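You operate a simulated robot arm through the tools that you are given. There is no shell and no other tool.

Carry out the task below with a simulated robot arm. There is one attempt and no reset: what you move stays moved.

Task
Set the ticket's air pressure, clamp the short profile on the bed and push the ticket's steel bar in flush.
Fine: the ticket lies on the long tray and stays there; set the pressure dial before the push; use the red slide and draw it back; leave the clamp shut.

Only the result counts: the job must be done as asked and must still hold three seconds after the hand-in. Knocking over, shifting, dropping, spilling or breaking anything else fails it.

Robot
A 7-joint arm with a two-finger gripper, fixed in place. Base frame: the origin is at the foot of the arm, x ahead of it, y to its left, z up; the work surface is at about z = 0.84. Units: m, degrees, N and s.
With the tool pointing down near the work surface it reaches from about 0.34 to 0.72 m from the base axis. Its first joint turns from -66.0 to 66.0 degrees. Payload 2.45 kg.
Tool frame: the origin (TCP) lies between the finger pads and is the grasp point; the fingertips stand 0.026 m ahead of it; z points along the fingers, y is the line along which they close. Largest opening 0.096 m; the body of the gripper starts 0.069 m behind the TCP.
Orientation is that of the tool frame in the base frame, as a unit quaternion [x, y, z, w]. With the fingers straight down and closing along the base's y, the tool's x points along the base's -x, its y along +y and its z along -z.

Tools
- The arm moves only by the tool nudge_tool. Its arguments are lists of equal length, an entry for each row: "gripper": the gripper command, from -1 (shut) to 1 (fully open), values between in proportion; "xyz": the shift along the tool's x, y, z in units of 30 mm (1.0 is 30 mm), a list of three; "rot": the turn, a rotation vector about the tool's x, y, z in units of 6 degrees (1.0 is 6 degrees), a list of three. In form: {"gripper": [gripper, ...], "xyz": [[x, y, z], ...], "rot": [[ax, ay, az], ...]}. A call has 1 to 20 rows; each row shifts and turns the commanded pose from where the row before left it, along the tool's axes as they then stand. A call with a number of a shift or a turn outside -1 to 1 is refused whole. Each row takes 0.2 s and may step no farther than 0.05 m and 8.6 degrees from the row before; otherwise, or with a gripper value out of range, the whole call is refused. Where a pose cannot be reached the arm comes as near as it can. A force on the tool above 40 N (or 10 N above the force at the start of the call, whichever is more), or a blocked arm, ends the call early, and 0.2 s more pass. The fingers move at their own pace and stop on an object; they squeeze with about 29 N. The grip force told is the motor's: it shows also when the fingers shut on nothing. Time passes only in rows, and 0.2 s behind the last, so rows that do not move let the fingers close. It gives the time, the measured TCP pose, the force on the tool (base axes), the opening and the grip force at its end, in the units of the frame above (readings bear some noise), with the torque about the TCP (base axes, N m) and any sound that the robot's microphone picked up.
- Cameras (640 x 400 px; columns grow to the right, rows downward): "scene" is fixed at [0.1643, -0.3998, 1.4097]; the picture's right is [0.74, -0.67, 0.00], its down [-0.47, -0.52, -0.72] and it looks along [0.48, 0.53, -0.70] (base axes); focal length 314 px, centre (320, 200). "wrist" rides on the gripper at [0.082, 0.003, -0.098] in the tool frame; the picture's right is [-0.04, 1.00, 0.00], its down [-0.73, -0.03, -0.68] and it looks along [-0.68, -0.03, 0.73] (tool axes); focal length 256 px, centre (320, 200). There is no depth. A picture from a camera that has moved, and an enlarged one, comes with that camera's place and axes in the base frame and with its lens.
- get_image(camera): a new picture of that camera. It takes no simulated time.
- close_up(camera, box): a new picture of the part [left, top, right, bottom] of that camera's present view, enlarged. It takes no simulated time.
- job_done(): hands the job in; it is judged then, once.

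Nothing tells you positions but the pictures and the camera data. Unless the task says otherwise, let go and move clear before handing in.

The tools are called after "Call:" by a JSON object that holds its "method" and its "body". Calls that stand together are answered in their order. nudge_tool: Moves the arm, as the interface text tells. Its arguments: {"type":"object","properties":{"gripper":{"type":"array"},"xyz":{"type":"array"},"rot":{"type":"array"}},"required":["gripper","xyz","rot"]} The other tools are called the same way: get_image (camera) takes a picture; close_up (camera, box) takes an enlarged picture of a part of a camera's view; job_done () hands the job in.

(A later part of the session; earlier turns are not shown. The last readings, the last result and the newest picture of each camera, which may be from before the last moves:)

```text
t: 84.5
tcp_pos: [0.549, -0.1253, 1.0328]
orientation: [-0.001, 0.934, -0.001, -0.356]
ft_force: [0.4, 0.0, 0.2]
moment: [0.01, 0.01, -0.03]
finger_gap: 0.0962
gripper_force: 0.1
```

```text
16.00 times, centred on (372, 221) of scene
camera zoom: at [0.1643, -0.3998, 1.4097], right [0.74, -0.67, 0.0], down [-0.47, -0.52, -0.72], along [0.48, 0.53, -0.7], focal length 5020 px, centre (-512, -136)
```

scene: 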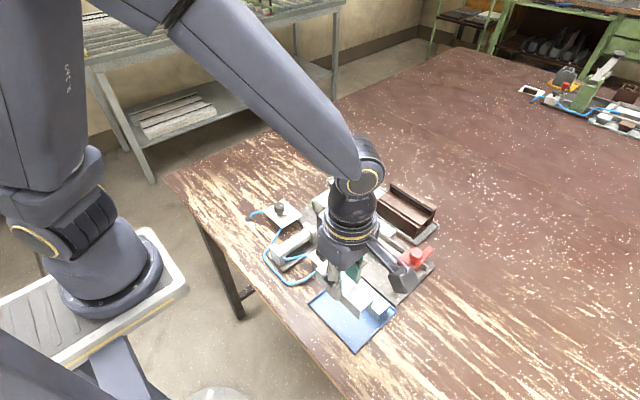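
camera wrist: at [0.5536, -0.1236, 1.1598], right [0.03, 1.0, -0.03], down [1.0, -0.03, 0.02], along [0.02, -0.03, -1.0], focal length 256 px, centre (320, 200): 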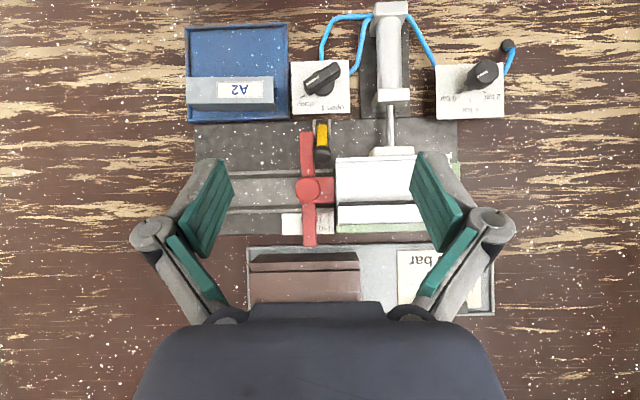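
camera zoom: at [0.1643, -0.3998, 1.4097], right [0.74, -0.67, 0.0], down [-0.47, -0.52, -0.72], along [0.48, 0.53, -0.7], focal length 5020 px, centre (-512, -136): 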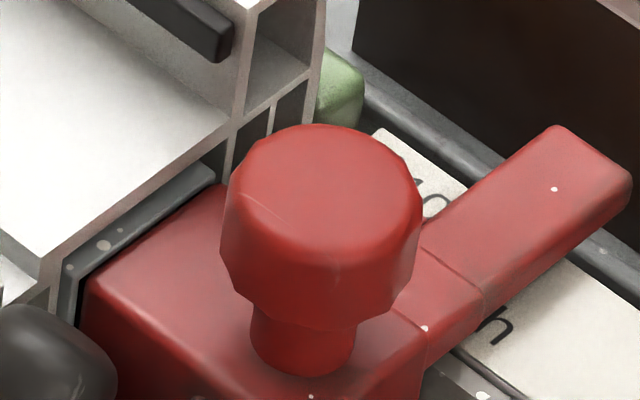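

The pointer tab sits about 3–4 mm short of the "flush" line and the bar end still shows slightly outside the profile. I'll zoom closer to pin both down.

Call:
{"method": "close_up", "body": {"camera": "wrist", "box": [330, 172, 340, 208]}}

Call:
{"method": "close_up", "body": {"camera": "wrist", "box": [310, 205, 332, 225]}}

Call:
{"method": "close_up", "body": {"camera": "scene", "box": [362, 215, 372, 232]}}

```text
11.11 times, centred on (335, 190) of wrist
camera zoom: at [0.5536, -0.1236, 1.1598], right [0.03, 1.0, -0.03], down [1.0, -0.03, 0.02], along [0.02, -0.03, -1.0], focal length 2844 px, centre (153, 311)
```

zoom: 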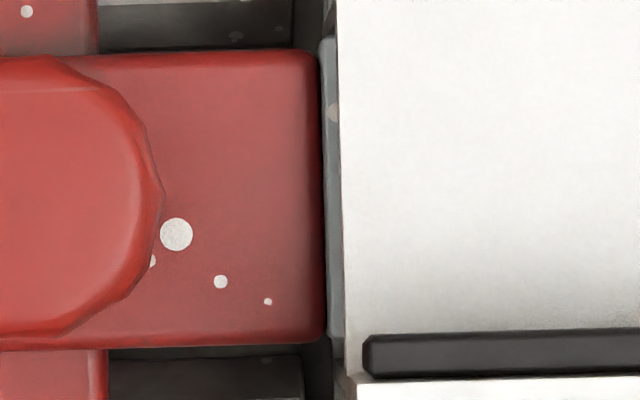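

```text
16.00 times, centred on (321, 215) of wrist
camera zoom: at [0.5536, -0.1236, 1.1598], right [0.03, 1.0, -0.03], down [1.0, -0.03, 0.02], along [0.02, -0.03, -1.0], focal length 4096 px, centre (304, -40)
```

zoom: 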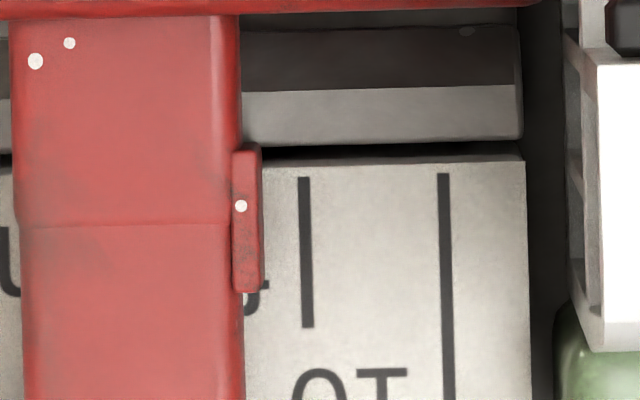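

```text
16.00 times, centred on (367, 224) of scene
camera zoom: at [0.1643, -0.3998, 1.4097], right [0.74, -0.67, 0.0], down [-0.47, -0.52, -0.72], along [0.48, 0.53, -0.7], focal length 5020 px, centre (-432, -176)
```

zoom: 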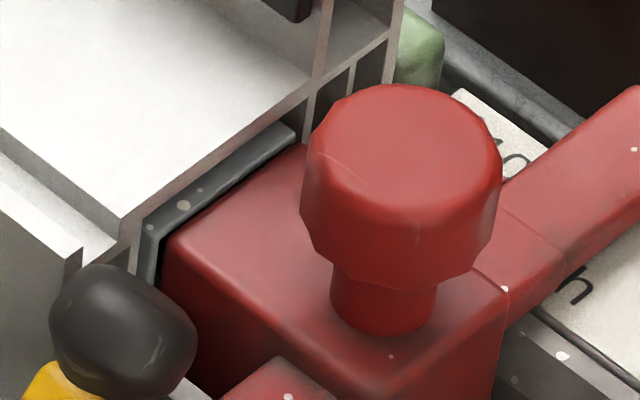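

By sight the bar is about 1.2–2 mm proud, while the pointer's leading edge is about 3 mm before the flush mark. I'll check whether the profile is seated against the green end stop at its +y end.

Call:
{"method": "nudge_tool", "body": {"gripper": [1, 1, 1, 1, 1, 1], "xyz": [[0, 0.9, 0], [0, 0.9, 0], [0, 0.9, 0], [0, 0.9, 0], [0, 0.7, 0], [0, 0, 0]], "rot": [[0, 0, 0], [0, 0, 0], [0, 0, 0], [0, 0, 0], [0, 0, 0], [0, 0, 0]]}}

Call:
{"method": "get_image", "body": {"camera": "wrist"}}

Call:
{"method": "close_up", "body": {"camera": "wrist", "box": [290, 140, 360, 240]}}

Call:
{"method": "close_up", "body": {"camera": "wrist", "box": [200, 130, 360, 240]}}

```text
t: 85.9
tcp_pos: [0.5494, -0.1266, 1.0325]
orientation: [0.0, 0.935, -0.001, -0.355]
ft_force: [-0.6, 0.1, 0.1]
moment: [0.02, 0.03, 0.0]
finger_gap: 0.0959
gripper_force: 0.1
out of reach, approached as far as the arm can: row 1, 2, 3, 4, 5
```

```text
taken
camera wrist: at [0.5536, -0.1236, 1.1598], right [0.03, 1.0, -0.03], down [1.0, -0.03, 0.02], along [0.02, -0.03, -1.0], focal length 256 px, centre (320, 200)
```

wrist: 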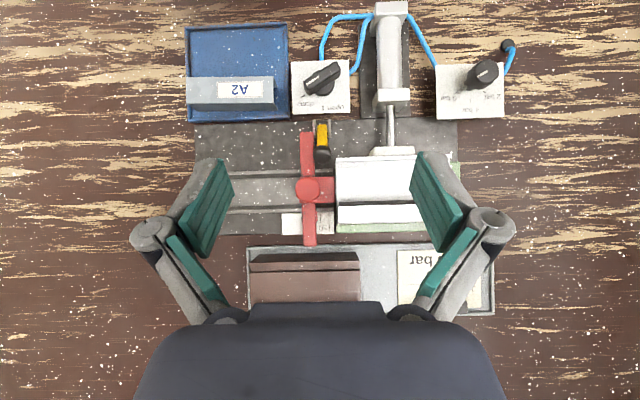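

```text
4.00 times, centred on (325, 190) of wrist
camera zoom: at [0.5536, -0.1236, 1.1598], right [0.03, 1.0, -0.03], down [1.0, -0.03, 0.02], along [0.02, -0.03, -1.0], focal length 1024 px, centre (300, 240)
```

zoom: 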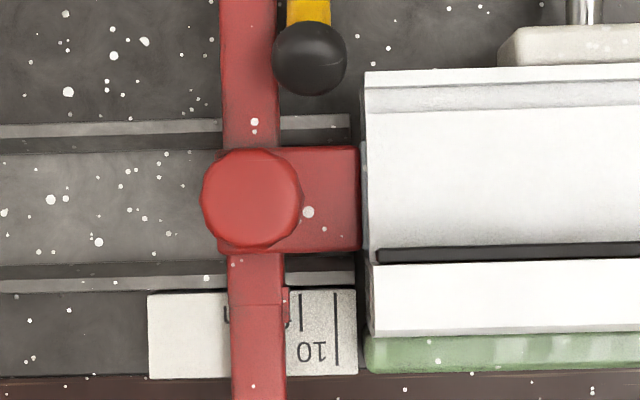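

```text
3.64 times, centred on (280, 185) of wrist
camera zoom: at [0.5536, -0.1236, 1.1598], right [0.03, 1.0, -0.03], down [1.0, -0.03, 0.02], along [0.02, -0.03, -1.0], focal length 931 px, centre (466, 254)
```

zoom: 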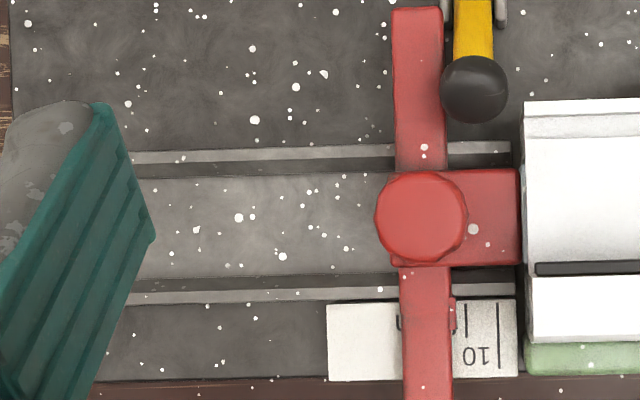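

The tilted pose can't reach further in +y. I'll straighten the hand and look with the ordinary tilted camera instead.

Call:
{"method": "nudge_tool", "body": {"gripper": [1, 1, 1, 1, 1, 1, 1, 1, 1], "xyz": [[0, 0, 0], [0, 0, 0], [0, 0, 0], [0, 0, 0], [0, 0, 0], [0, 0, 0], [0, 0, 0], [0, 0, 0], [0, 0, 0]], "rot": [[0, -1, 0], [0, -1, 0], [0, -1, 0], [0, -1, 0], [0, -1, 0], [0, -1, 0], [0, -1, 0], [0, -0.17, 0], [0, 0, 0]]}}

Call:
{"method": "get_image", "body": {"camera": "wrist"}}

```text
t: 87.9
tcp_pos: [0.5485, -0.1252, 1.0349]
orientation: [0.0, 1.0, 0.002, -0.001]
ft_force: [-1.5, -0.1, 0.8]
moment: [0.03, -0.01, -0.02]
finger_gap: 0.0958
gripper_force: 0.0
```

```text
taken
camera wrist: at [0.4672, -0.124, 1.1318], right [0.04, 1.0, 0.0], down [0.73, -0.03, 0.68], along [0.68, -0.03, -0.73], focal length 256 px, centre (320, 200)
```

wrist: 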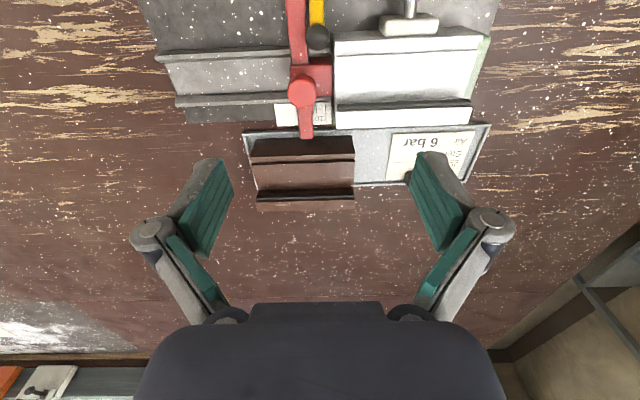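

Call:
{"method": "nudge_tool", "body": {"gripper": [1, 1, 1, 1, 1, 1], "xyz": [[0.35, 0.9, 0], [0.35, 0.9, 0], [0.35, 0.9, 0], [0.35, 0.9, 0], [0.3, 0.9, 0], [0, 0, 0]], "rot": [[0, 0, 0], [0, 0, 0], [0, 0, 0], [0, 0, 0], [0, 0, 0], [0, 0, 0]]}}

Call:
{"method": "get_image", "body": {"camera": "wrist"}}

Call:
{"method": "close_up", "body": {"camera": "wrist", "box": [290, 50, 370, 160]}}

Call:
{"method": "close_up", "body": {"camera": "wrist", "box": [150, 50, 240, 150]}}

```text
t: 89.3
tcp_pos: [0.4965, 0.0083, 1.0338]
orientation: [-0.001, 1.0, 0.0, -0.001]
ft_force: [0.1, -0.1, 0.0]
moment: [0.02, -0.01, 0.01]
finger_gap: 0.096
gripper_force: 0.0
```

```text
taken
camera wrist: at [0.4148, 0.0111, 1.1317], right [0.04, 1.0, 0.0], down [0.73, -0.03, 0.68], along [0.68, -0.03, -0.74], focal length 256 px, centre (320, 200)
```

wrist: 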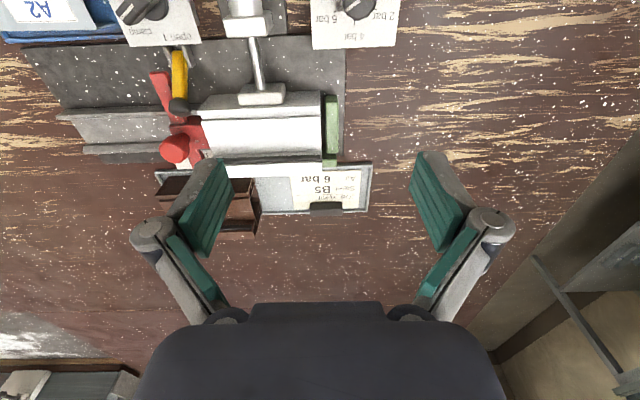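

```text
3.64 times, centred on (330, 105) of wrist
camera zoom: at [0.4148, 0.0111, 1.1317], right [0.04, 1.0, 0.0], down [0.73, -0.03, 0.68], along [0.68, -0.03, -0.74], focal length 931 px, centre (284, 546)
```

zoom: 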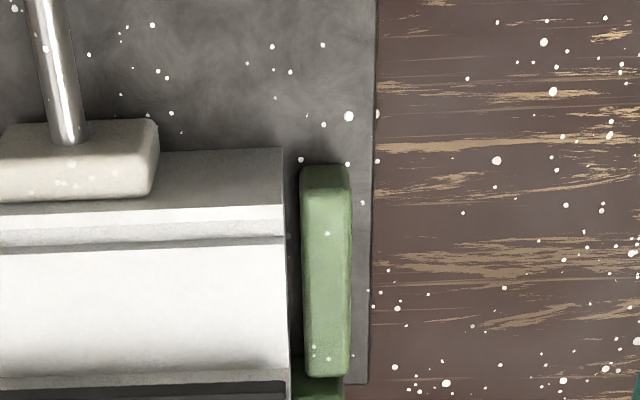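

```text
4.00 times, centred on (195, 100) of wrist
camera zoom: at [0.4148, 0.0111, 1.1317], right [0.04, 1.0, 0.0], down [0.73, -0.03, 0.68], along [0.68, -0.03, -0.74], focal length 1024 px, centre (820, 600)
```

zoom: 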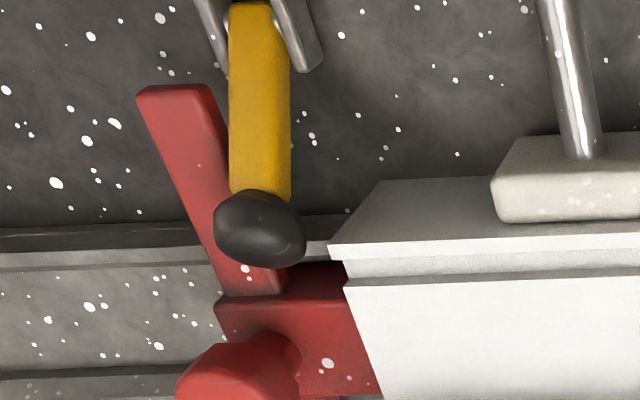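

There is a 4–5 mm gap between the profile's +y end and the green stop, and the clamp is holding the profile there. So I'll judge flush by bar end against profile end. To remove parallax, I'll put the camera exactly in the profile's end plane (camera y ≈ -0.113) and look edge-on.

Call:
{"method": "nudge_tool", "body": {"gripper": [1, 1, 1, 1, 1, 1], "xyz": [[-0.16, -0.83, 0], [-0.16, -0.83, 0], [-0.16, -0.83, 0], [-0.16, -0.83, 0], [-0.16, -0.82, 0], [0, 0, 0]], "rot": [[0, 0, 0], [0, 0, 0], [0, 0, 0], [0, 0, 0], [0, 0, 0], [0, 0, 0]]}}

Call:
{"method": "get_image", "body": {"camera": "wrist"}}

Call:
{"method": "close_up", "body": {"camera": "wrist", "box": [290, 30, 370, 130]}}

```text
t: 90.7
tcp_pos: [0.5221, -0.1167, 1.0348]
orientation: [0.0, 1.0, 0.0, -0.002]
ft_force: [-0.4, 0.0, 0.8]
moment: [0.03, -0.01, -0.03]
finger_gap: 0.0963
gripper_force: 0.1
```

```text
taken
camera wrist: at [0.4396, -0.1139, 1.1316], right [0.04, 1.0, 0.0], down [0.73, -0.03, 0.68], along [0.68, -0.03, -0.74], focal length 256 px, centre (320, 200)
```

wrist: 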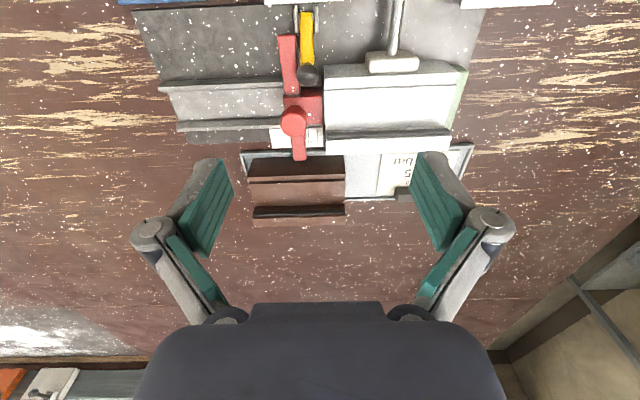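

```text
4.00 times, centred on (330, 80) of wrist
camera zoom: at [0.4396, -0.1139, 1.1316], right [0.04, 1.0, 0.0], down [0.73, -0.03, 0.68], along [0.68, -0.03, -0.74], focal length 1024 px, centre (280, 680)
```

zoom: 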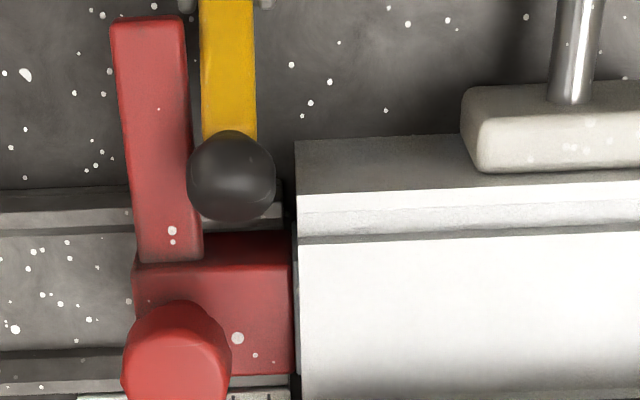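

Call:
{"method": "close_up", "body": {"camera": "wrist", "box": [314, 80, 334, 130]}}

Call:
{"method": "close_up", "body": {"camera": "wrist", "box": [314, 82, 332, 102]}}

Call:
{"method": "close_up", "body": {"camera": "wrist", "box": [290, 115, 340, 160]}}

```text
8.00 times, centred on (324, 105) of wrist
camera zoom: at [0.4396, -0.1139, 1.1316], right [0.04, 1.0, 0.0], down [0.73, -0.03, 0.68], along [0.68, -0.03, -0.74], focal length 2048 px, centre (288, 960)
```

zoom: 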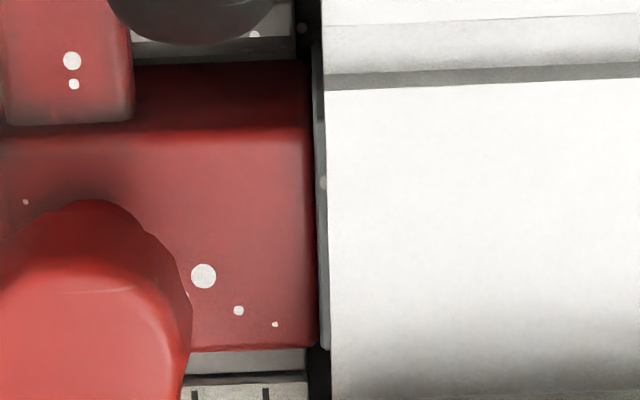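

```text
16.00 times, centred on (323, 92) of wrist
camera zoom: at [0.4396, -0.1139, 1.1316], right [0.04, 1.0, 0.0], down [0.73, -0.03, 0.68], along [0.68, -0.03, -0.74], focal length 4096 px, centre (272, 1928)
```

zoom: 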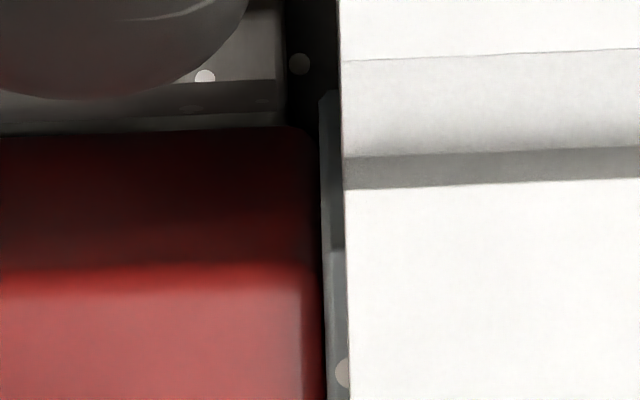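

```text
8.89 times, centred on (315, 138) of wrist
camera zoom: at [0.4396, -0.1139, 1.1316], right [0.04, 1.0, 0.0], down [0.73, -0.03, 0.68], along [0.68, -0.03, -0.74], focal length 2276 px, centre (364, 756)
```

zoom: 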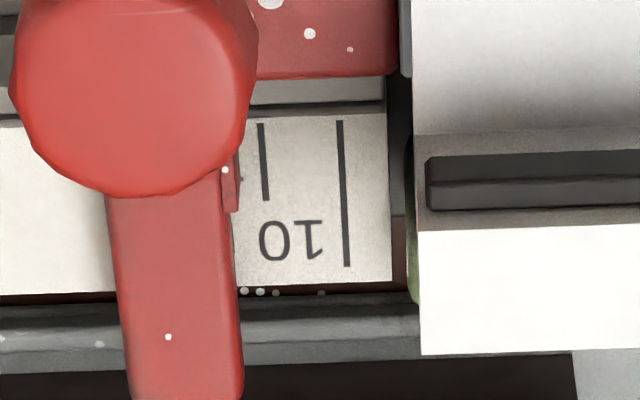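

Edge-on, the bar end stands about 1.2 mm outside the profile end, with the crossbar still about 3 mm clear of the yellow arm. I'll re-grip the knob with a narrow opening to stay clear of the profile and push the last bit.

Call:
{"method": "nudge_tool", "body": {"gripper": [-0.33, -0.33, -0.33, -0.33, -0.33], "xyz": [[-0.46, -0.43, 0], [-0.47, -0.43, 0], [0, 0, 0], [0, 0, 0], [0, 0, 0]], "rot": [[0, 0, 0], [0, 0, 0], [0, 0, 0], [0, 0, 0], [0, 0, 0]]}}

Call:
{"method": "nudge_tool", "body": {"gripper": [-0.33, -0.33, -0.33, -0.33, -0.33], "xyz": [[0, 0, 1], [0, 0, 1], [0, 0, 0.5], [0, 0, 0], [0, 0, 0]], "rot": [[0, 0, 0], [0, 0, 0], [0, 0, 0], [0, 0, 0], [0, 0, 0]]}}

Call:
{"method": "close_up", "body": {"camera": "wrist", "box": [240, 60, 400, 220]}}

```text
t: 91.9
tcp_pos: [0.5491, -0.1421, 1.0337]
orientation: [0.0, 1.0, 0.001, 0.0]
ft_force: [1.0, 1.2, -0.4]
moment: [-0.03, -0.02, 0.02]
finger_gap: 0.032
gripper_force: 0.0
```

```text
t: 93.1
tcp_pos: [0.5495, -0.1406, 0.9589]
orientation: [0.0, 1.0, 0.0, -0.001]
ft_force: [0.0, -0.3, 0.0]
moment: [0.0, -0.01, -0.01]
finger_gap: 0.032
gripper_force: 0.0
```

```text
2.50 times, centred on (320, 140) of wrist
camera zoom: at [0.468, -0.1391, 1.0566], right [0.04, 1.0, 0.0], down [0.73, -0.03, 0.68], along [0.68, -0.03, -0.74], focal length 640 px, centre (320, 350)
```

zoom: 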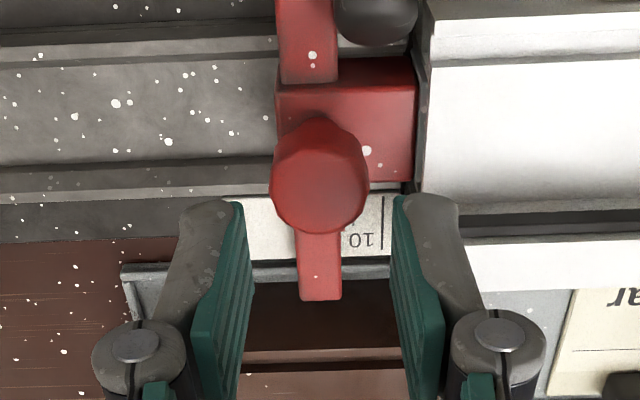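

The knob is centred. I'll descend the last 47 mm, bias 0.6 mm behind, and close.

Call:
{"method": "nudge_tool", "body": {"gripper": [-0.33, -0.33, -0.33, -0.33, -1, -1, -1, -1], "xyz": [[0, -0.02, 0.7], [0, 0, 0.6], [0, 0, 0.27], [0, 0, 0], [0, 0, 0], [0, 0, 0], [0, 0, 0], [0, 0, 0]], "rot": [[0, 0, 0], [0, 0, 0], [0, 0, 0], [0, 0, 0], [0, 0, 0], [0, 0, 0], [0, 0, 0], [0, 0, 0]]}}

Call:
{"method": "close_up", "body": {"camera": "wrist", "box": [354, 105, 386, 130]}}

Call:
{"method": "close_up", "body": {"camera": "wrist", "box": [320, 50, 420, 130]}}

Call:
{"method": "close_up", "body": {"camera": "scene", "box": [350, 200, 410, 250]}}

```text
t: 94.9
tcp_pos: [0.5485, -0.1419, 0.9106]
orientation: [0.001, 1.0, 0.001, -0.001]
ft_force: [-0.4, 0.5, -2.0]
moment: [0.03, -0.07, 0.0]
finger_gap: 0.0247
gripper_force: 45.1
```

```text
16.00 times, centred on (370, 118) of wrist
camera zoom: at [0.4676, -0.1397, 1.0094], right [0.04, 1.0, 0.0], down [0.74, -0.03, 0.68], along [0.68, -0.03, -0.74], focal length 4096 px, centre (-480, 1520)
```

zoom: 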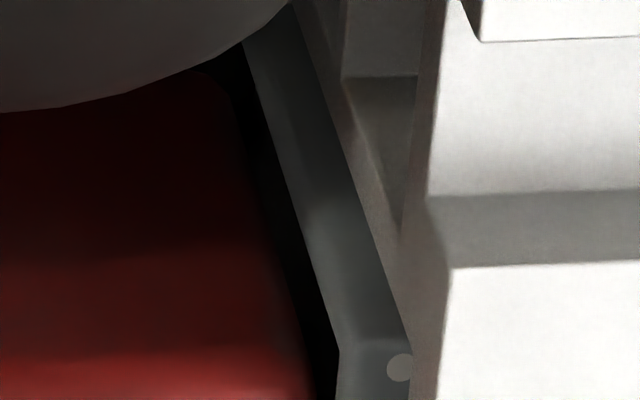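

```text
5.00 times, centred on (370, 90) of wrist
camera zoom: at [0.4676, -0.1397, 1.0094], right [0.04, 1.0, 0.0], down [0.74, -0.03, 0.68], along [0.68, -0.03, -0.74], focal length 1280 px, centre (70, 750)
```

zoom: 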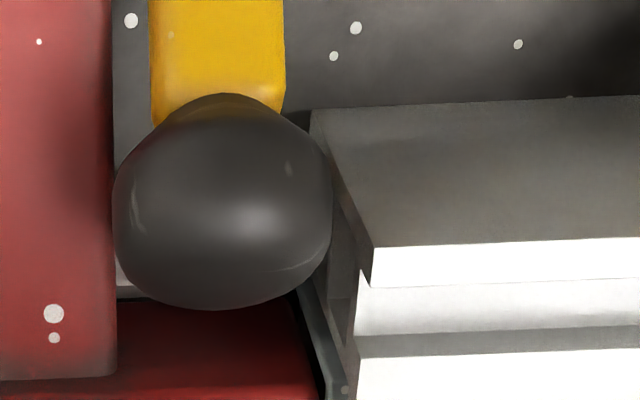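

```text
8.00 times, centred on (380, 225) of scene
camera zoom: at [0.1644, -0.3998, 1.4097], right [0.74, -0.67, 0.0], down [-0.47, -0.52, -0.72], along [0.48, 0.53, -0.7], focal length 2510 px, centre (-160, 0)
```

zoom: 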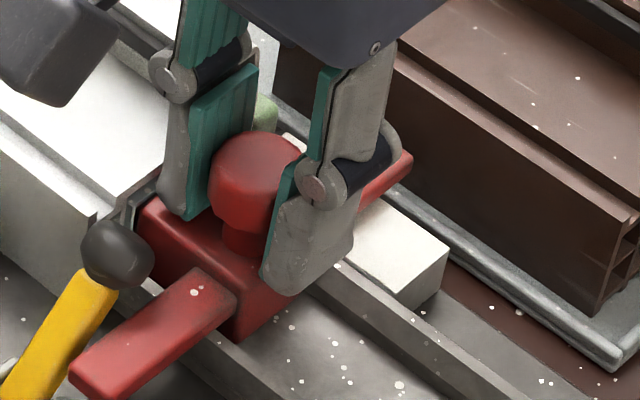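

The bar hasn't moved (same 72 px offset) and the slide is about 0.4 mm behind it. I'll push 1.6 mm now.

Call:
{"method": "nudge_tool", "body": {"gripper": [-1, -1, -1, -1], "xyz": [[0, 0.025, 0], [0, 0.03, 0], [0, 0, 0], [0, 0, 0]], "rot": [[0, 0, 0], [0, 0, 0], [0, 0, 0], [0, 0, 0]]}}

Call:
{"method": "close_up", "body": {"camera": "wrist", "box": [354, 105, 386, 130]}}

Call:
{"method": "close_up", "body": {"camera": "wrist", "box": [320, 50, 420, 130]}}

```text
t: 95.9
tcp_pos: [0.5488, -0.1407, 0.9109]
orientation: [0.001, 1.0, 0.001, -0.002]
ft_force: [-8.5, -0.6, 2.9]
moment: [-0.04, 0.08, -0.05]
finger_gap: 0.0245
gripper_force: 45.2
```

```text
16.00 times, centred on (370, 118) of wrist
camera zoom: at [0.4678, -0.138, 1.0095], right [0.04, 1.0, 0.0], down [0.74, -0.03, 0.68], along [0.68, -0.03, -0.74], focal length 4096 px, centre (-480, 1520)
```

zoom: 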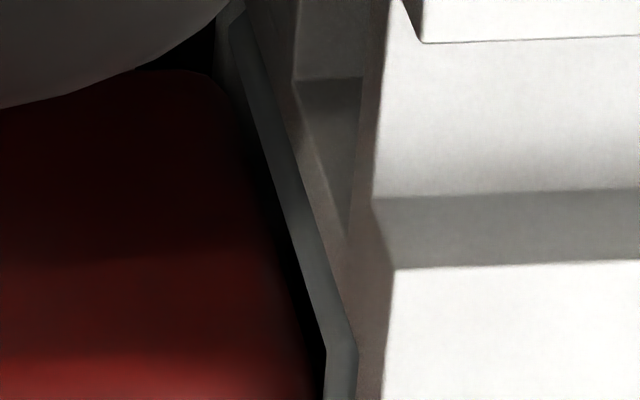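

```text
5.00 times, centred on (370, 90) of wrist
camera zoom: at [0.4678, -0.138, 1.0095], right [0.04, 1.0, 0.0], down [0.74, -0.03, 0.68], along [0.68, -0.03, -0.74], focal length 1280 px, centre (70, 750)
```

zoom: 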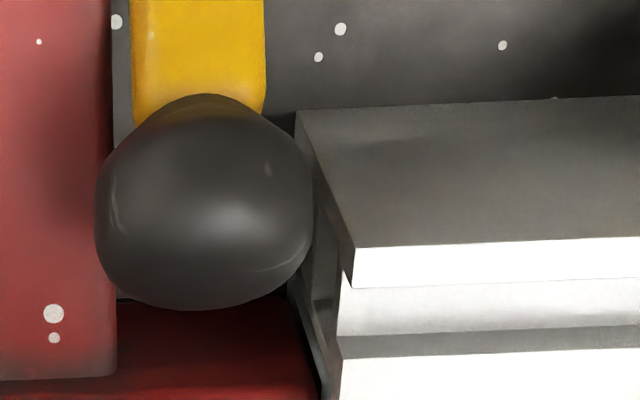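

The offset is down to 31 px, about 1.4 mm of travel, so the bar should be flush to within about half a millimetre. Now I'll draw the red slide back along the channel.

Call:
{"method": "nudge_tool", "body": {"gripper": [-1, -1, -1, -1, -1, -1, -1, -1, -1, -1, -1, -1], "xyz": [[0, -0.2, 0], [0, -0.3, 0], [0, -0.35, 0], [0, -0.35, 0], [0, -0.35, 0], [0, -0.35, 0], [0, -0.35, 0], [0, -0.35, 0], [0, -0.35, 0], [0, -0.35, 0], [0, -0.3, 0], [0, 0, 0]], "rot": [[0, 0, 0], [0, 0, 0], [0, 0, 0], [0, 0, 0], [0, 0, 0], [0, 0, 0], [0, 0, 0], [0, 0, 0], [0, 0, 0], [0, 0, 0], [0, 0, 0], [0, 0, 0]]}}

Call:
{"method": "get_image", "body": {"camera": "wrist"}}

Call:
{"method": "close_up", "body": {"camera": "scene", "box": [340, 180, 440, 290]}}

```text
t: 98.5
tcp_pos: [0.5481, -0.249, 0.9115]
orientation: [0.0, 1.0, 0.0, 0.001]
ft_force: [-10.4, -0.3, 23.9]
moment: [0.04, 0.43, 0.08]
finger_gap: 0.0247
gripper_force: 44.3
```

```text
taken
camera wrist: at [0.4675, -0.2462, 1.009], right [0.04, 1.0, 0.0], down [0.73, -0.03, 0.68], along [0.68, -0.03, -0.73], focal length 256 px, centre (320, 200)
```

wrist: 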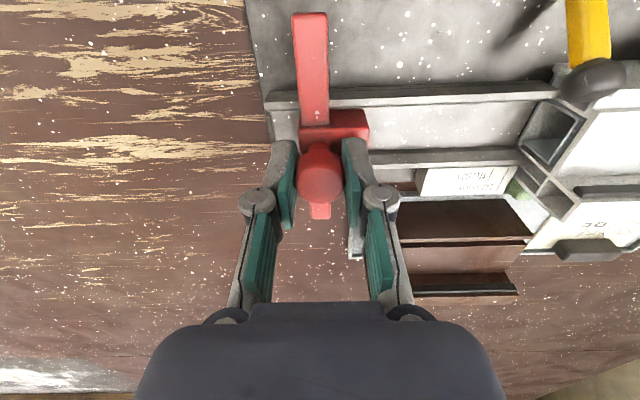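

```text
3.64 times, centred on (390, 235) of scene
camera zoom: at [0.1637, -0.3996, 1.4098], right [0.74, -0.67, 0.0], down [-0.47, -0.52, -0.72], along [0.48, 0.53, -0.7], focal length 1141 px, centre (66, 73)
```

zoom: 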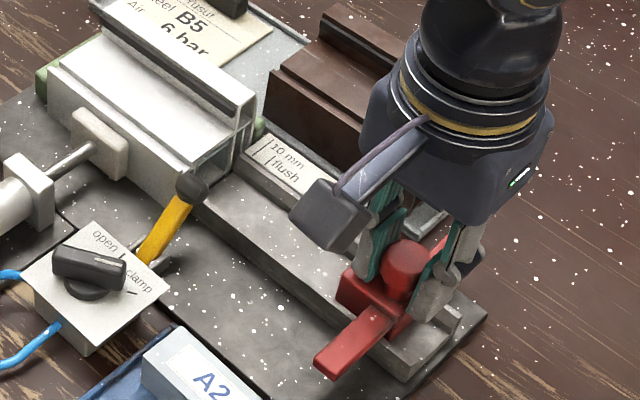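

The slide is almost back. I'll inspect the bar end in the chamber before going further.

Call:
{"method": "close_up", "body": {"camera": "wrist", "box": [510, 85, 610, 185]}}

Call:
{"method": "close_up", "body": {"camera": "scene", "box": [358, 205, 386, 230]}}

Call:
{"method": "close_up", "body": {"camera": "wrist", "box": [535, 110, 575, 150]}}

```text
4.00 times, centred on (560, 135) of wrist
camera zoom: at [0.4675, -0.2462, 1.009], right [0.04, 1.0, 0.0], down [0.73, -0.03, 0.68], along [0.68, -0.03, -0.73], focal length 1024 px, centre (-640, 460)
```

zoom: 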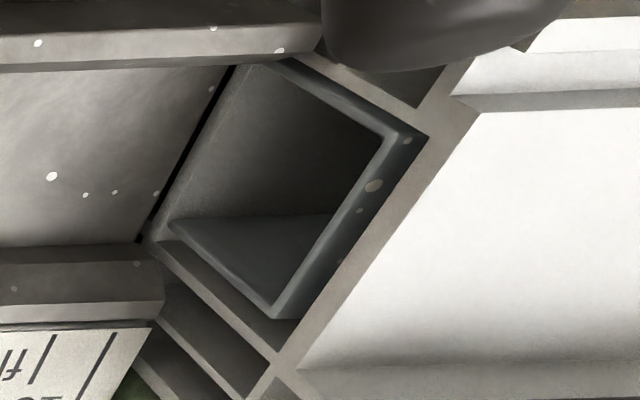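

```text
16.00 times, centred on (372, 218) of scene
camera zoom: at [0.1637, -0.3996, 1.4098], right [0.74, -0.67, 0.0], down [-0.47, -0.52, -0.72], along [0.48, 0.53, -0.7], focal length 5020 px, centre (-512, -80)
```

zoom: 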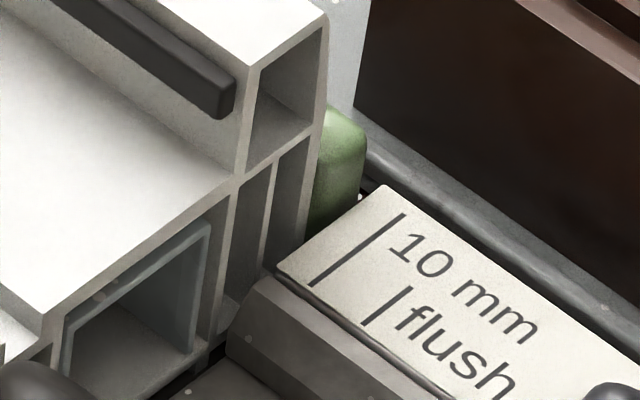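

```text
10.00 times, centred on (555, 130) of wrist
camera zoom: at [0.4675, -0.2462, 1.009], right [0.04, 1.0, 0.0], down [0.73, -0.03, 0.68], along [0.68, -0.03, -0.73], focal length 2560 px, centre (-2030, 900)
```

zoom: 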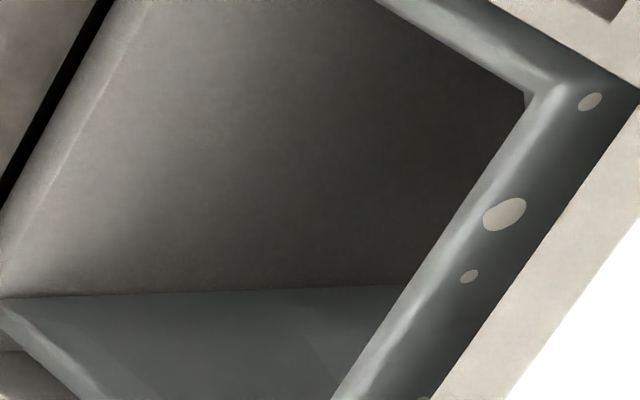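

The bar end looks level with the profile's end face. I'll finish drawing the slide back to its start position and release.

Call:
{"method": "nudge_tool", "body": {"gripper": [-1, -1, -1, -1], "xyz": [[0, -0.1, 0], [0, -0.1, 0], [0, -0.05, 0], [0, 0, 0]], "rot": [[0, 0, 0], [0, 0, 0], [0, 0, 0], [0, 0, 0]]}}

Call:
{"method": "close_up", "body": {"camera": "wrist", "box": [240, 0, 420, 220]}}

```text
t: 99.5
tcp_pos: [0.5494, -0.2552, 0.9103]
orientation: [0.001, 1.0, 0.001, -0.001]
ft_force: [-12.4, 0.2, 20.2]
moment: [0.01, -0.04, -0.09]
finger_gap: 0.0246
gripper_force: 44.9
```

```text
1.82 times, centred on (330, 110) of wrist
camera zoom: at [0.4678, -0.2531, 1.0091], right [0.04, 1.0, 0.0], down [0.74, -0.03, 0.68], along [0.68, -0.03, -0.74], focal length 465 px, centre (302, 364)
```

zoom: 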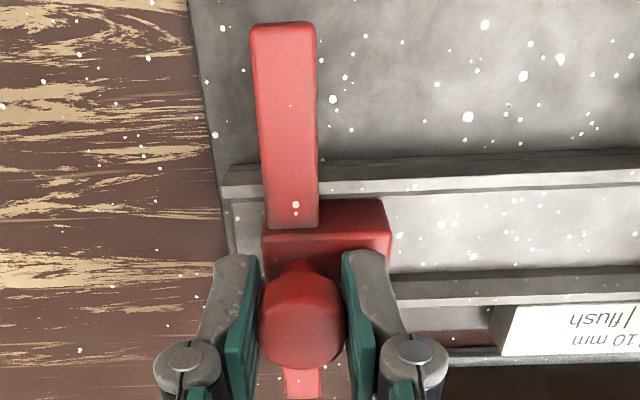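

The slide is back at its start position. I'll release, rise, and take the edge-on view of the bar end again.

Call:
{"method": "nudge_tool", "body": {"gripper": [-0.2, -0.15, -0.15, -0.15, -0.15, 0, 0, 0.5, 1, 1, 1, 1, 1], "xyz": [[0, 0, 0], [0, 0, 0], [0, 0, -0.4], [0, 0, -0.8], [0, 0, -1], [0, 0, -1], [0, 0, -0.9], [0.18, 0.93, 0], [0.18, 0.93, 0], [0.18, 0.93, 0], [0.18, 0.93, 0], [0.21, 0.92, 0], [0, 0, 0]], "rot": [[0, 0, 0], [0, 0, 0], [0, 0, 0], [0, 0, 0], [0, 0, 0], [0, 0, 0], [0, 0, 0], [0, 0, 0], [0, 0, 0], [0, 0, 0], [0, 0, 0], [0, 0, 0], [0, 0, 0]]}}

Call:
{"method": "get_image", "body": {"camera": "wrist"}}

Call:
{"method": "close_up", "body": {"camera": "wrist", "box": [314, 80, 334, 130]}}

Call:
{"method": "close_up", "body": {"camera": "wrist", "box": [314, 82, 332, 102]}}

Call:
{"method": "close_up", "body": {"camera": "scene", "box": [358, 205, 386, 230]}}

```text
t: 102.3
tcp_pos: [0.5223, -0.1154, 1.0338]
orientation: [0.001, 1.0, 0.0, 0.0]
ft_force: [0.4, -0.1, -0.8]
moment: [0.01, -0.02, -0.01]
finger_gap: 0.0961
gripper_force: 0.0
```

```text
taken
camera wrist: at [0.4401, -0.1129, 1.1322], right [0.04, 1.0, 0.0], down [0.73, -0.03, 0.68], along [0.68, -0.03, -0.74], focal length 256 px, centre (320, 200)
```

wrist: 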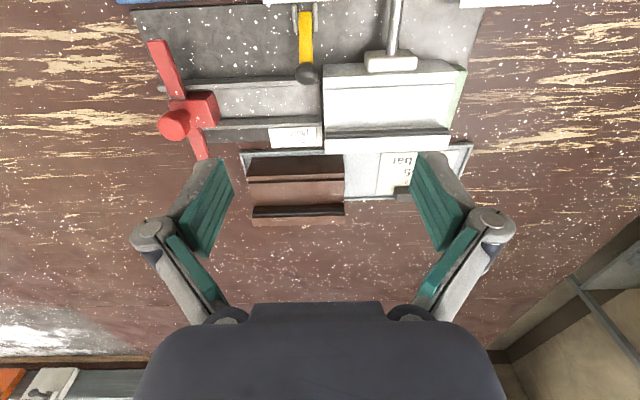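

```text
8.00 times, centred on (324, 105) of wrist
camera zoom: at [0.4401, -0.1129, 1.1322], right [0.04, 1.0, 0.0], down [0.73, -0.03, 0.68], along [0.68, -0.03, -0.74], focal length 2048 px, centre (288, 960)
```

zoom: 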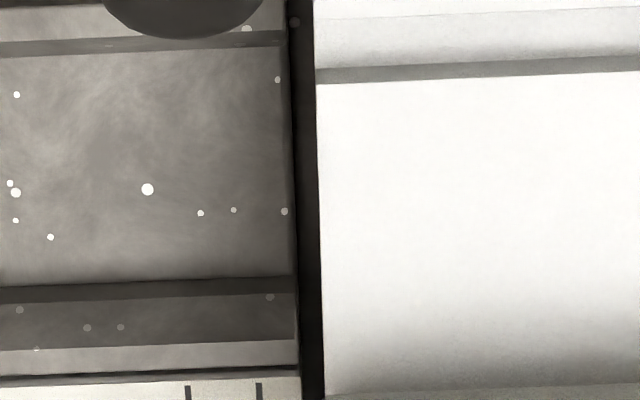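

```text
16.00 times, centred on (323, 92) of wrist
camera zoom: at [0.4401, -0.1129, 1.1322], right [0.04, 1.0, 0.0], down [0.73, -0.03, 0.68], along [0.68, -0.03, -0.74], focal length 4096 px, centre (272, 1928)
```

zoom: 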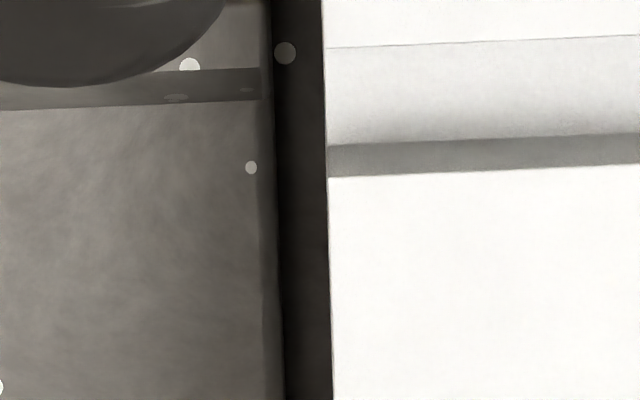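

```text
16.00 times, centred on (372, 218) of scene
camera zoom: at [0.1643, -0.3998, 1.4097], right [0.74, -0.67, 0.0], down [-0.47, -0.52, -0.72], along [0.48, 0.53, -0.7], focal length 5020 px, centre (-512, -80)
```

zoom: 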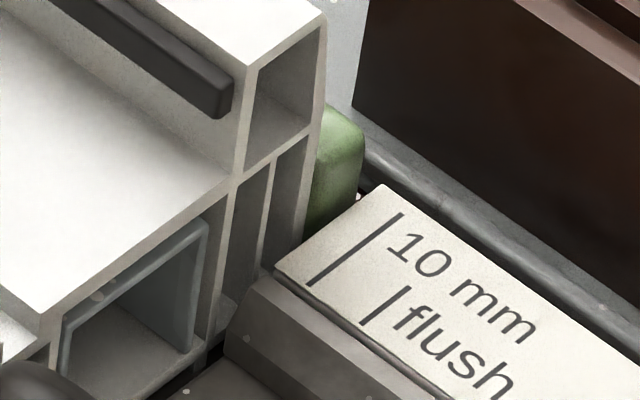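

Edge-on, the bar no longer sticks out past the profile end. To check it isn't recessed, I'll look at the end face from the -y side and zoom the scene camera.

Call:
{"method": "close_up", "body": {"camera": "scene", "box": [359, 213, 375, 230]}}

Call:
{"method": "nudge_tool", "body": {"gripper": [1, 1, 1, 1, 1, 1, 1, 1, 1, 1, 1, 1, 1, 1, 1, 1], "xyz": [[0, 0, 0], [0, 0, 0], [0, 0, 0], [0, 0, 0], [0, 0, 0], [0, 0, 0], [0, 0, 0], [0, 0, 0], [0, 0, 0], [0, 0, 0], [0, 0, 0], [0, 0, 0], [0, 0, 0], [0, 0, 0], [0, 0, 0], [0, 0, 0]], "rot": [[0, 0, -1], [0, 0, -1], [0, 0, -1], [0, 0, -1], [0, 0, -1], [0, 0, -1], [0, 0, -1], [0, 0, -1], [0, 0, -1], [0, 0, -1], [0, 0, -1], [0, 0, -1], [0, 0, -1], [0, 0, -1], [0, 0, -1], [0, 0, 0]]}}

Call:
{"method": "get_image", "body": {"camera": "wrist"}}

```text
16.00 times, centred on (367, 222) of scene
camera zoom: at [0.1643, -0.3998, 1.4097], right [0.74, -0.67, 0.0], down [-0.47, -0.52, -0.72], along [0.48, 0.53, -0.7], focal length 5020 px, centre (-432, -144)
```

zoom: 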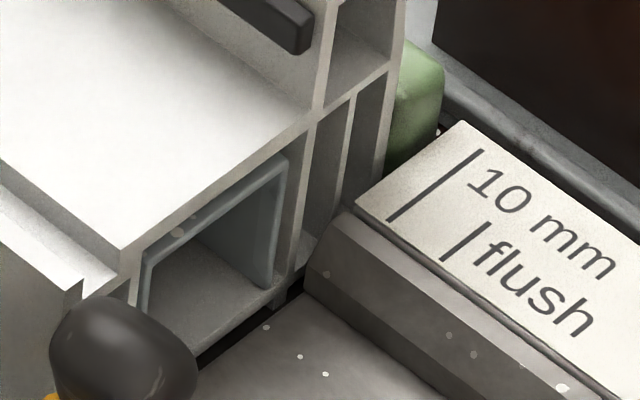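

```text
t: 105.7
tcp_pos: [0.5211, -0.1165, 1.0337]
orientation: [0.708, -0.707, 0.0, 0.001]
ft_force: [-0.2, 0.6, -0.2]
moment: [-0.04, 0.0, -0.05]
finger_gap: 0.0961
gripper_force: 0.1
```

```text
taken
camera wrist: at [0.5186, -0.199, 1.132], right [-1.0, 0.04, 0.0], down [0.03, 0.73, 0.68], along [0.02, 0.68, -0.73], focal length 256 px, centre (320, 200)
```

wrist: 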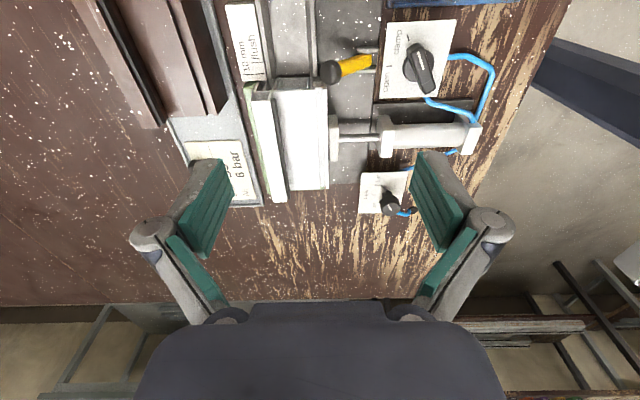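

Call:
{"method": "nudge_tool", "body": {"gripper": [1, 1, 1, 1, 1, 1], "xyz": [[0.68, -0.19, 0.5], [0.68, -0.19, 0.5], [0.68, -0.19, 0.5], [0.68, -0.19, 0.5], [0.68, -0.19, 0.5], [0, 0, 0]], "rot": [[0, 0, 0], [0, 0, 0], [0, 0, 0], [0, 0, 0], [0, 0, 0], [0, 0, 0]]}}

Call:
{"method": "get_image", "body": {"camera": "wrist"}}

Call:
{"method": "close_up", "body": {"camera": "wrist", "box": [290, 150, 360, 220]}}

```text
t: 107.1
tcp_pos: [0.5513, -0.2183, 0.9593]
orientation: [-0.707, 0.707, 0.001, -0.001]
ft_force: [-0.7, -0.2, -0.8]
moment: [-0.02, -0.04, 0.03]
finger_gap: 0.0961
gripper_force: 0.0
```

```text
taken
camera wrist: at [0.5478, -0.3011, 1.0576], right [-1.0, 0.04, 0.0], down [0.03, 0.73, 0.68], along [0.03, 0.68, -0.73], focal length 256 px, centre (320, 200)
```

wrist: 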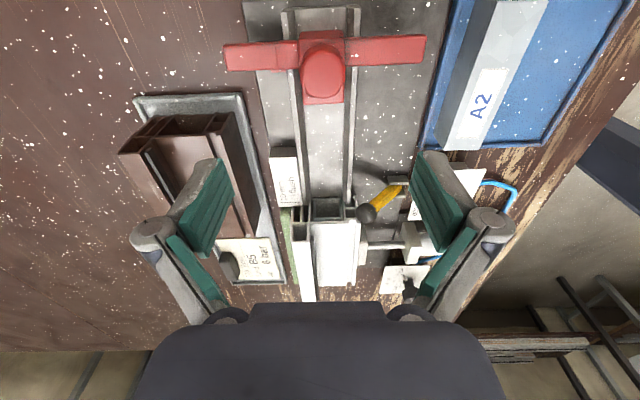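

```text
5.71 times, centred on (325, 185) of wrist
camera zoom: at [0.5478, -0.3011, 1.0576], right [-1.0, 0.04, 0.0], down [0.03, 0.73, 0.68], along [0.03, 0.68, -0.73], focal length 1463 px, centre (291, 286)
```

zoom: 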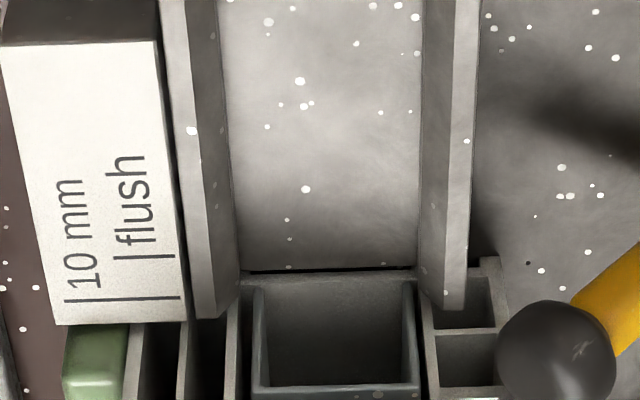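

Call:
{"method": "close_up", "body": {"camera": "wrist", "box": [308, 190, 350, 226]}}

Call:
{"method": "close_up", "body": {"camera": "wrist", "box": [312, 205, 332, 225]}}

Call:
{"method": "close_up", "body": {"camera": "wrist", "box": [330, 205, 350, 225]}}

```text
11.11 times, centred on (329, 208) of wrist
camera zoom: at [0.5478, -0.3011, 1.0576], right [-1.0, 0.04, 0.0], down [0.03, 0.73, 0.68], along [0.03, 0.68, -0.73], focal length 2844 px, centre (220, 111)
```

zoom: 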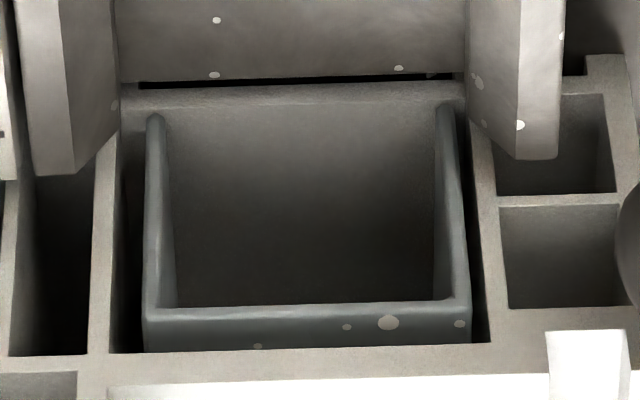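

```text
16.00 times, centred on (322, 215) of wrist
camera zoom: at [0.5478, -0.3011, 1.0576], right [-1.0, 0.04, 0.0], down [0.03, 0.73, 0.68], along [0.03, 0.68, -0.73], focal length 4096 px, centre (288, -40)
```

zoom: 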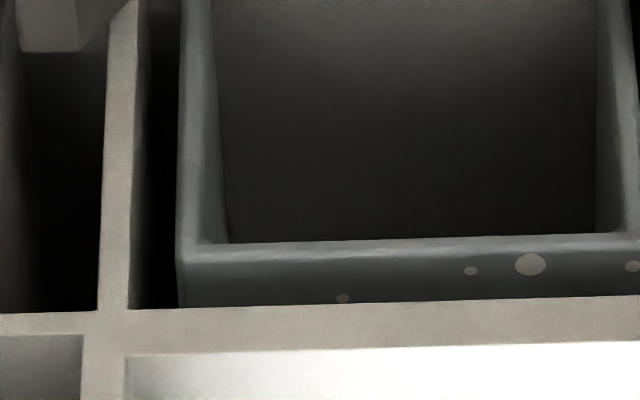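

```text
16.00 times, centred on (340, 215) of wrist
camera zoom: at [0.5478, -0.3011, 1.0576], right [-1.0, 0.04, 0.0], down [0.03, 0.73, 0.68], along [0.03, 0.68, -0.73], focal length 4096 px, centre (0, -40)
```

zoom: 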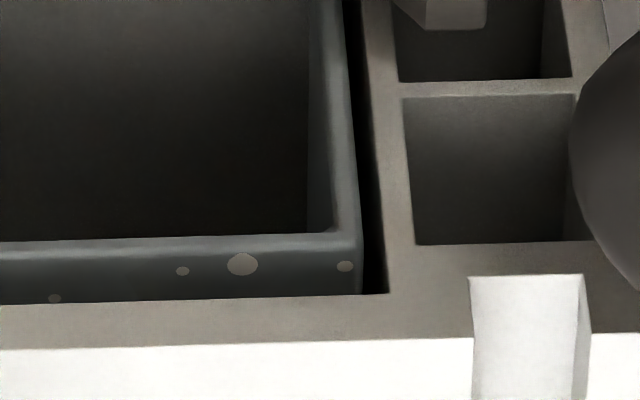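

Call:
{"method": "close_up", "body": {"camera": "wrist", "box": [307, 194, 321, 208]}}

Call:
{"method": "close_up", "body": {"camera": "wrist", "box": [333, 193, 347, 207]}}

```text
16.00 times, centred on (314, 201) of wrist
camera zoom: at [0.5478, -0.3011, 1.0576], right [-1.0, 0.04, 0.0], down [0.03, 0.73, 0.68], along [0.03, 0.68, -0.73], focal length 4096 px, centre (416, 184)
```

zoom: 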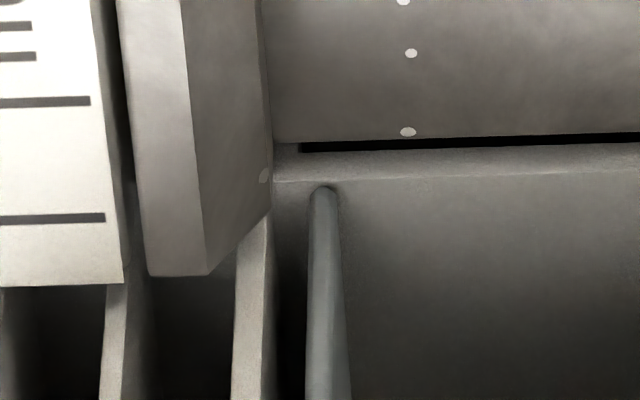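

```text
16.00 times, centred on (340, 200) of wrist
camera zoom: at [0.5478, -0.3011, 1.0576], right [-1.0, 0.04, 0.0], down [0.03, 0.73, 0.68], along [0.03, 0.68, -0.73], focal length 4096 px, centre (0, 200)
```

zoom: 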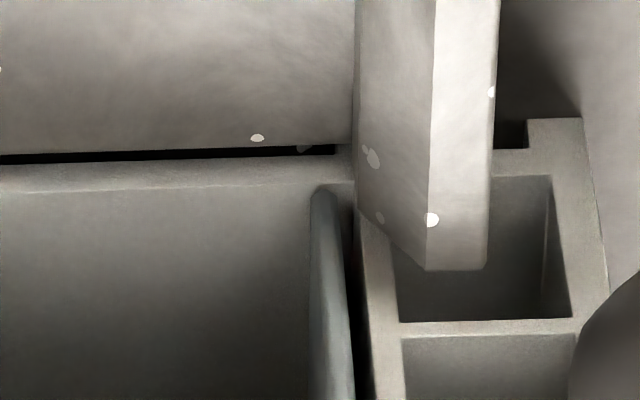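

The bar's flange tips line up with the profile's end edge to within about 0.3–0.4 mm, so it is flush. I'll raise the arm clear and check the whole scene.

Call:
{"method": "nudge_tool", "body": {"gripper": [1, 1, 1, 1, 1, 1, 1, 1, 1, 1, 1], "xyz": [[0, 0, -0.8], [0, 0, -1], [0, 0, -1], [0, 0, -1], [0, 0, -1], [0, 0, -1], [0, 1, 0], [0, 1, 0], [0, 1, 0], [0, 1, 0], [0, 0, 0]], "rot": [[0, 0, 0], [0, 0, 0], [0, 0, 0], [0, 0, 0], [0, 0, 0], [0, 0, 0], [0, 0, 0], [0, 0, 0], [0, 0, 0], [0, 0, 0], [0, 0, 0]]}}

Call:
{"method": "get_image", "body": {"camera": "scene"}}

Call:
{"method": "close_up", "body": {"camera": "scene", "box": [240, 160, 450, 350]}}

Call:
{"method": "get_image", "body": {"camera": "wrist"}}

```text
t: 109.5
tcp_pos: [0.4307, -0.2166, 1.1335]
orientation: [0.707, -0.707, -0.001, 0.001]
ft_force: [0.5, -0.3, 0.0]
moment: [0.01, 0.01, -0.03]
finger_gap: 0.0962
gripper_force: 0.0
```

```text
taken
```

scene: 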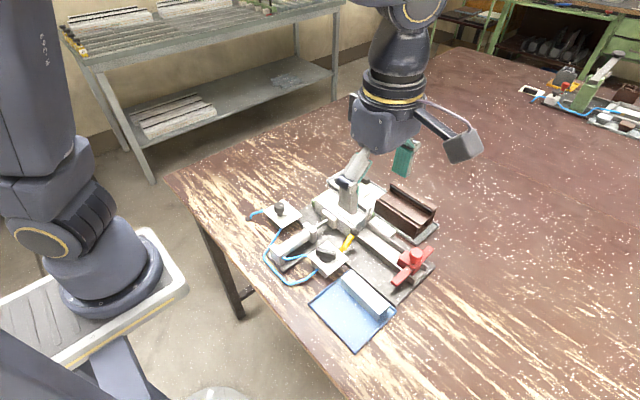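

```text
2.11 times, centred on (345, 255) of scene
camera zoom: at [0.1643, -0.3998, 1.4097], right [0.74, -0.67, 0.0], down [-0.47, -0.52, -0.72], along [0.48, 0.53, -0.7], focal length 661 px, centre (267, 84)
```

zoom: 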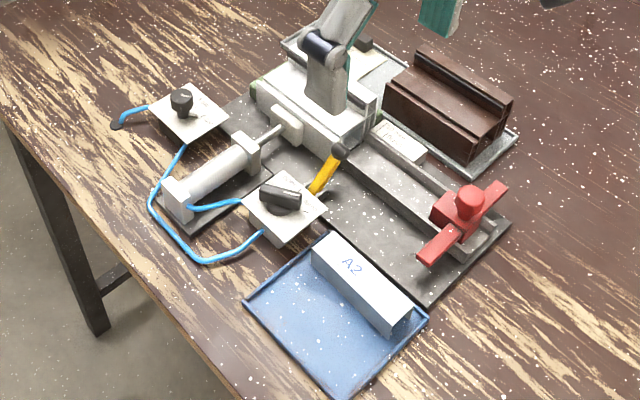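

```text
taken
camera wrist: at [0.4275, -0.2994, 1.2314], right [-1.0, 0.04, 0.0], down [0.03, 0.73, 0.68], along [0.03, 0.68, -0.73], focal length 256 px, centre (320, 200)
```

wrist: 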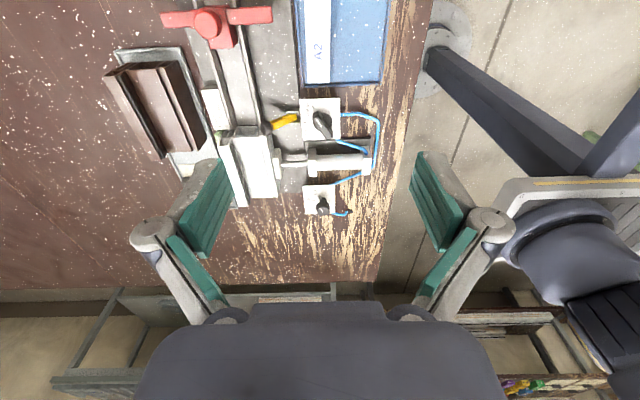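

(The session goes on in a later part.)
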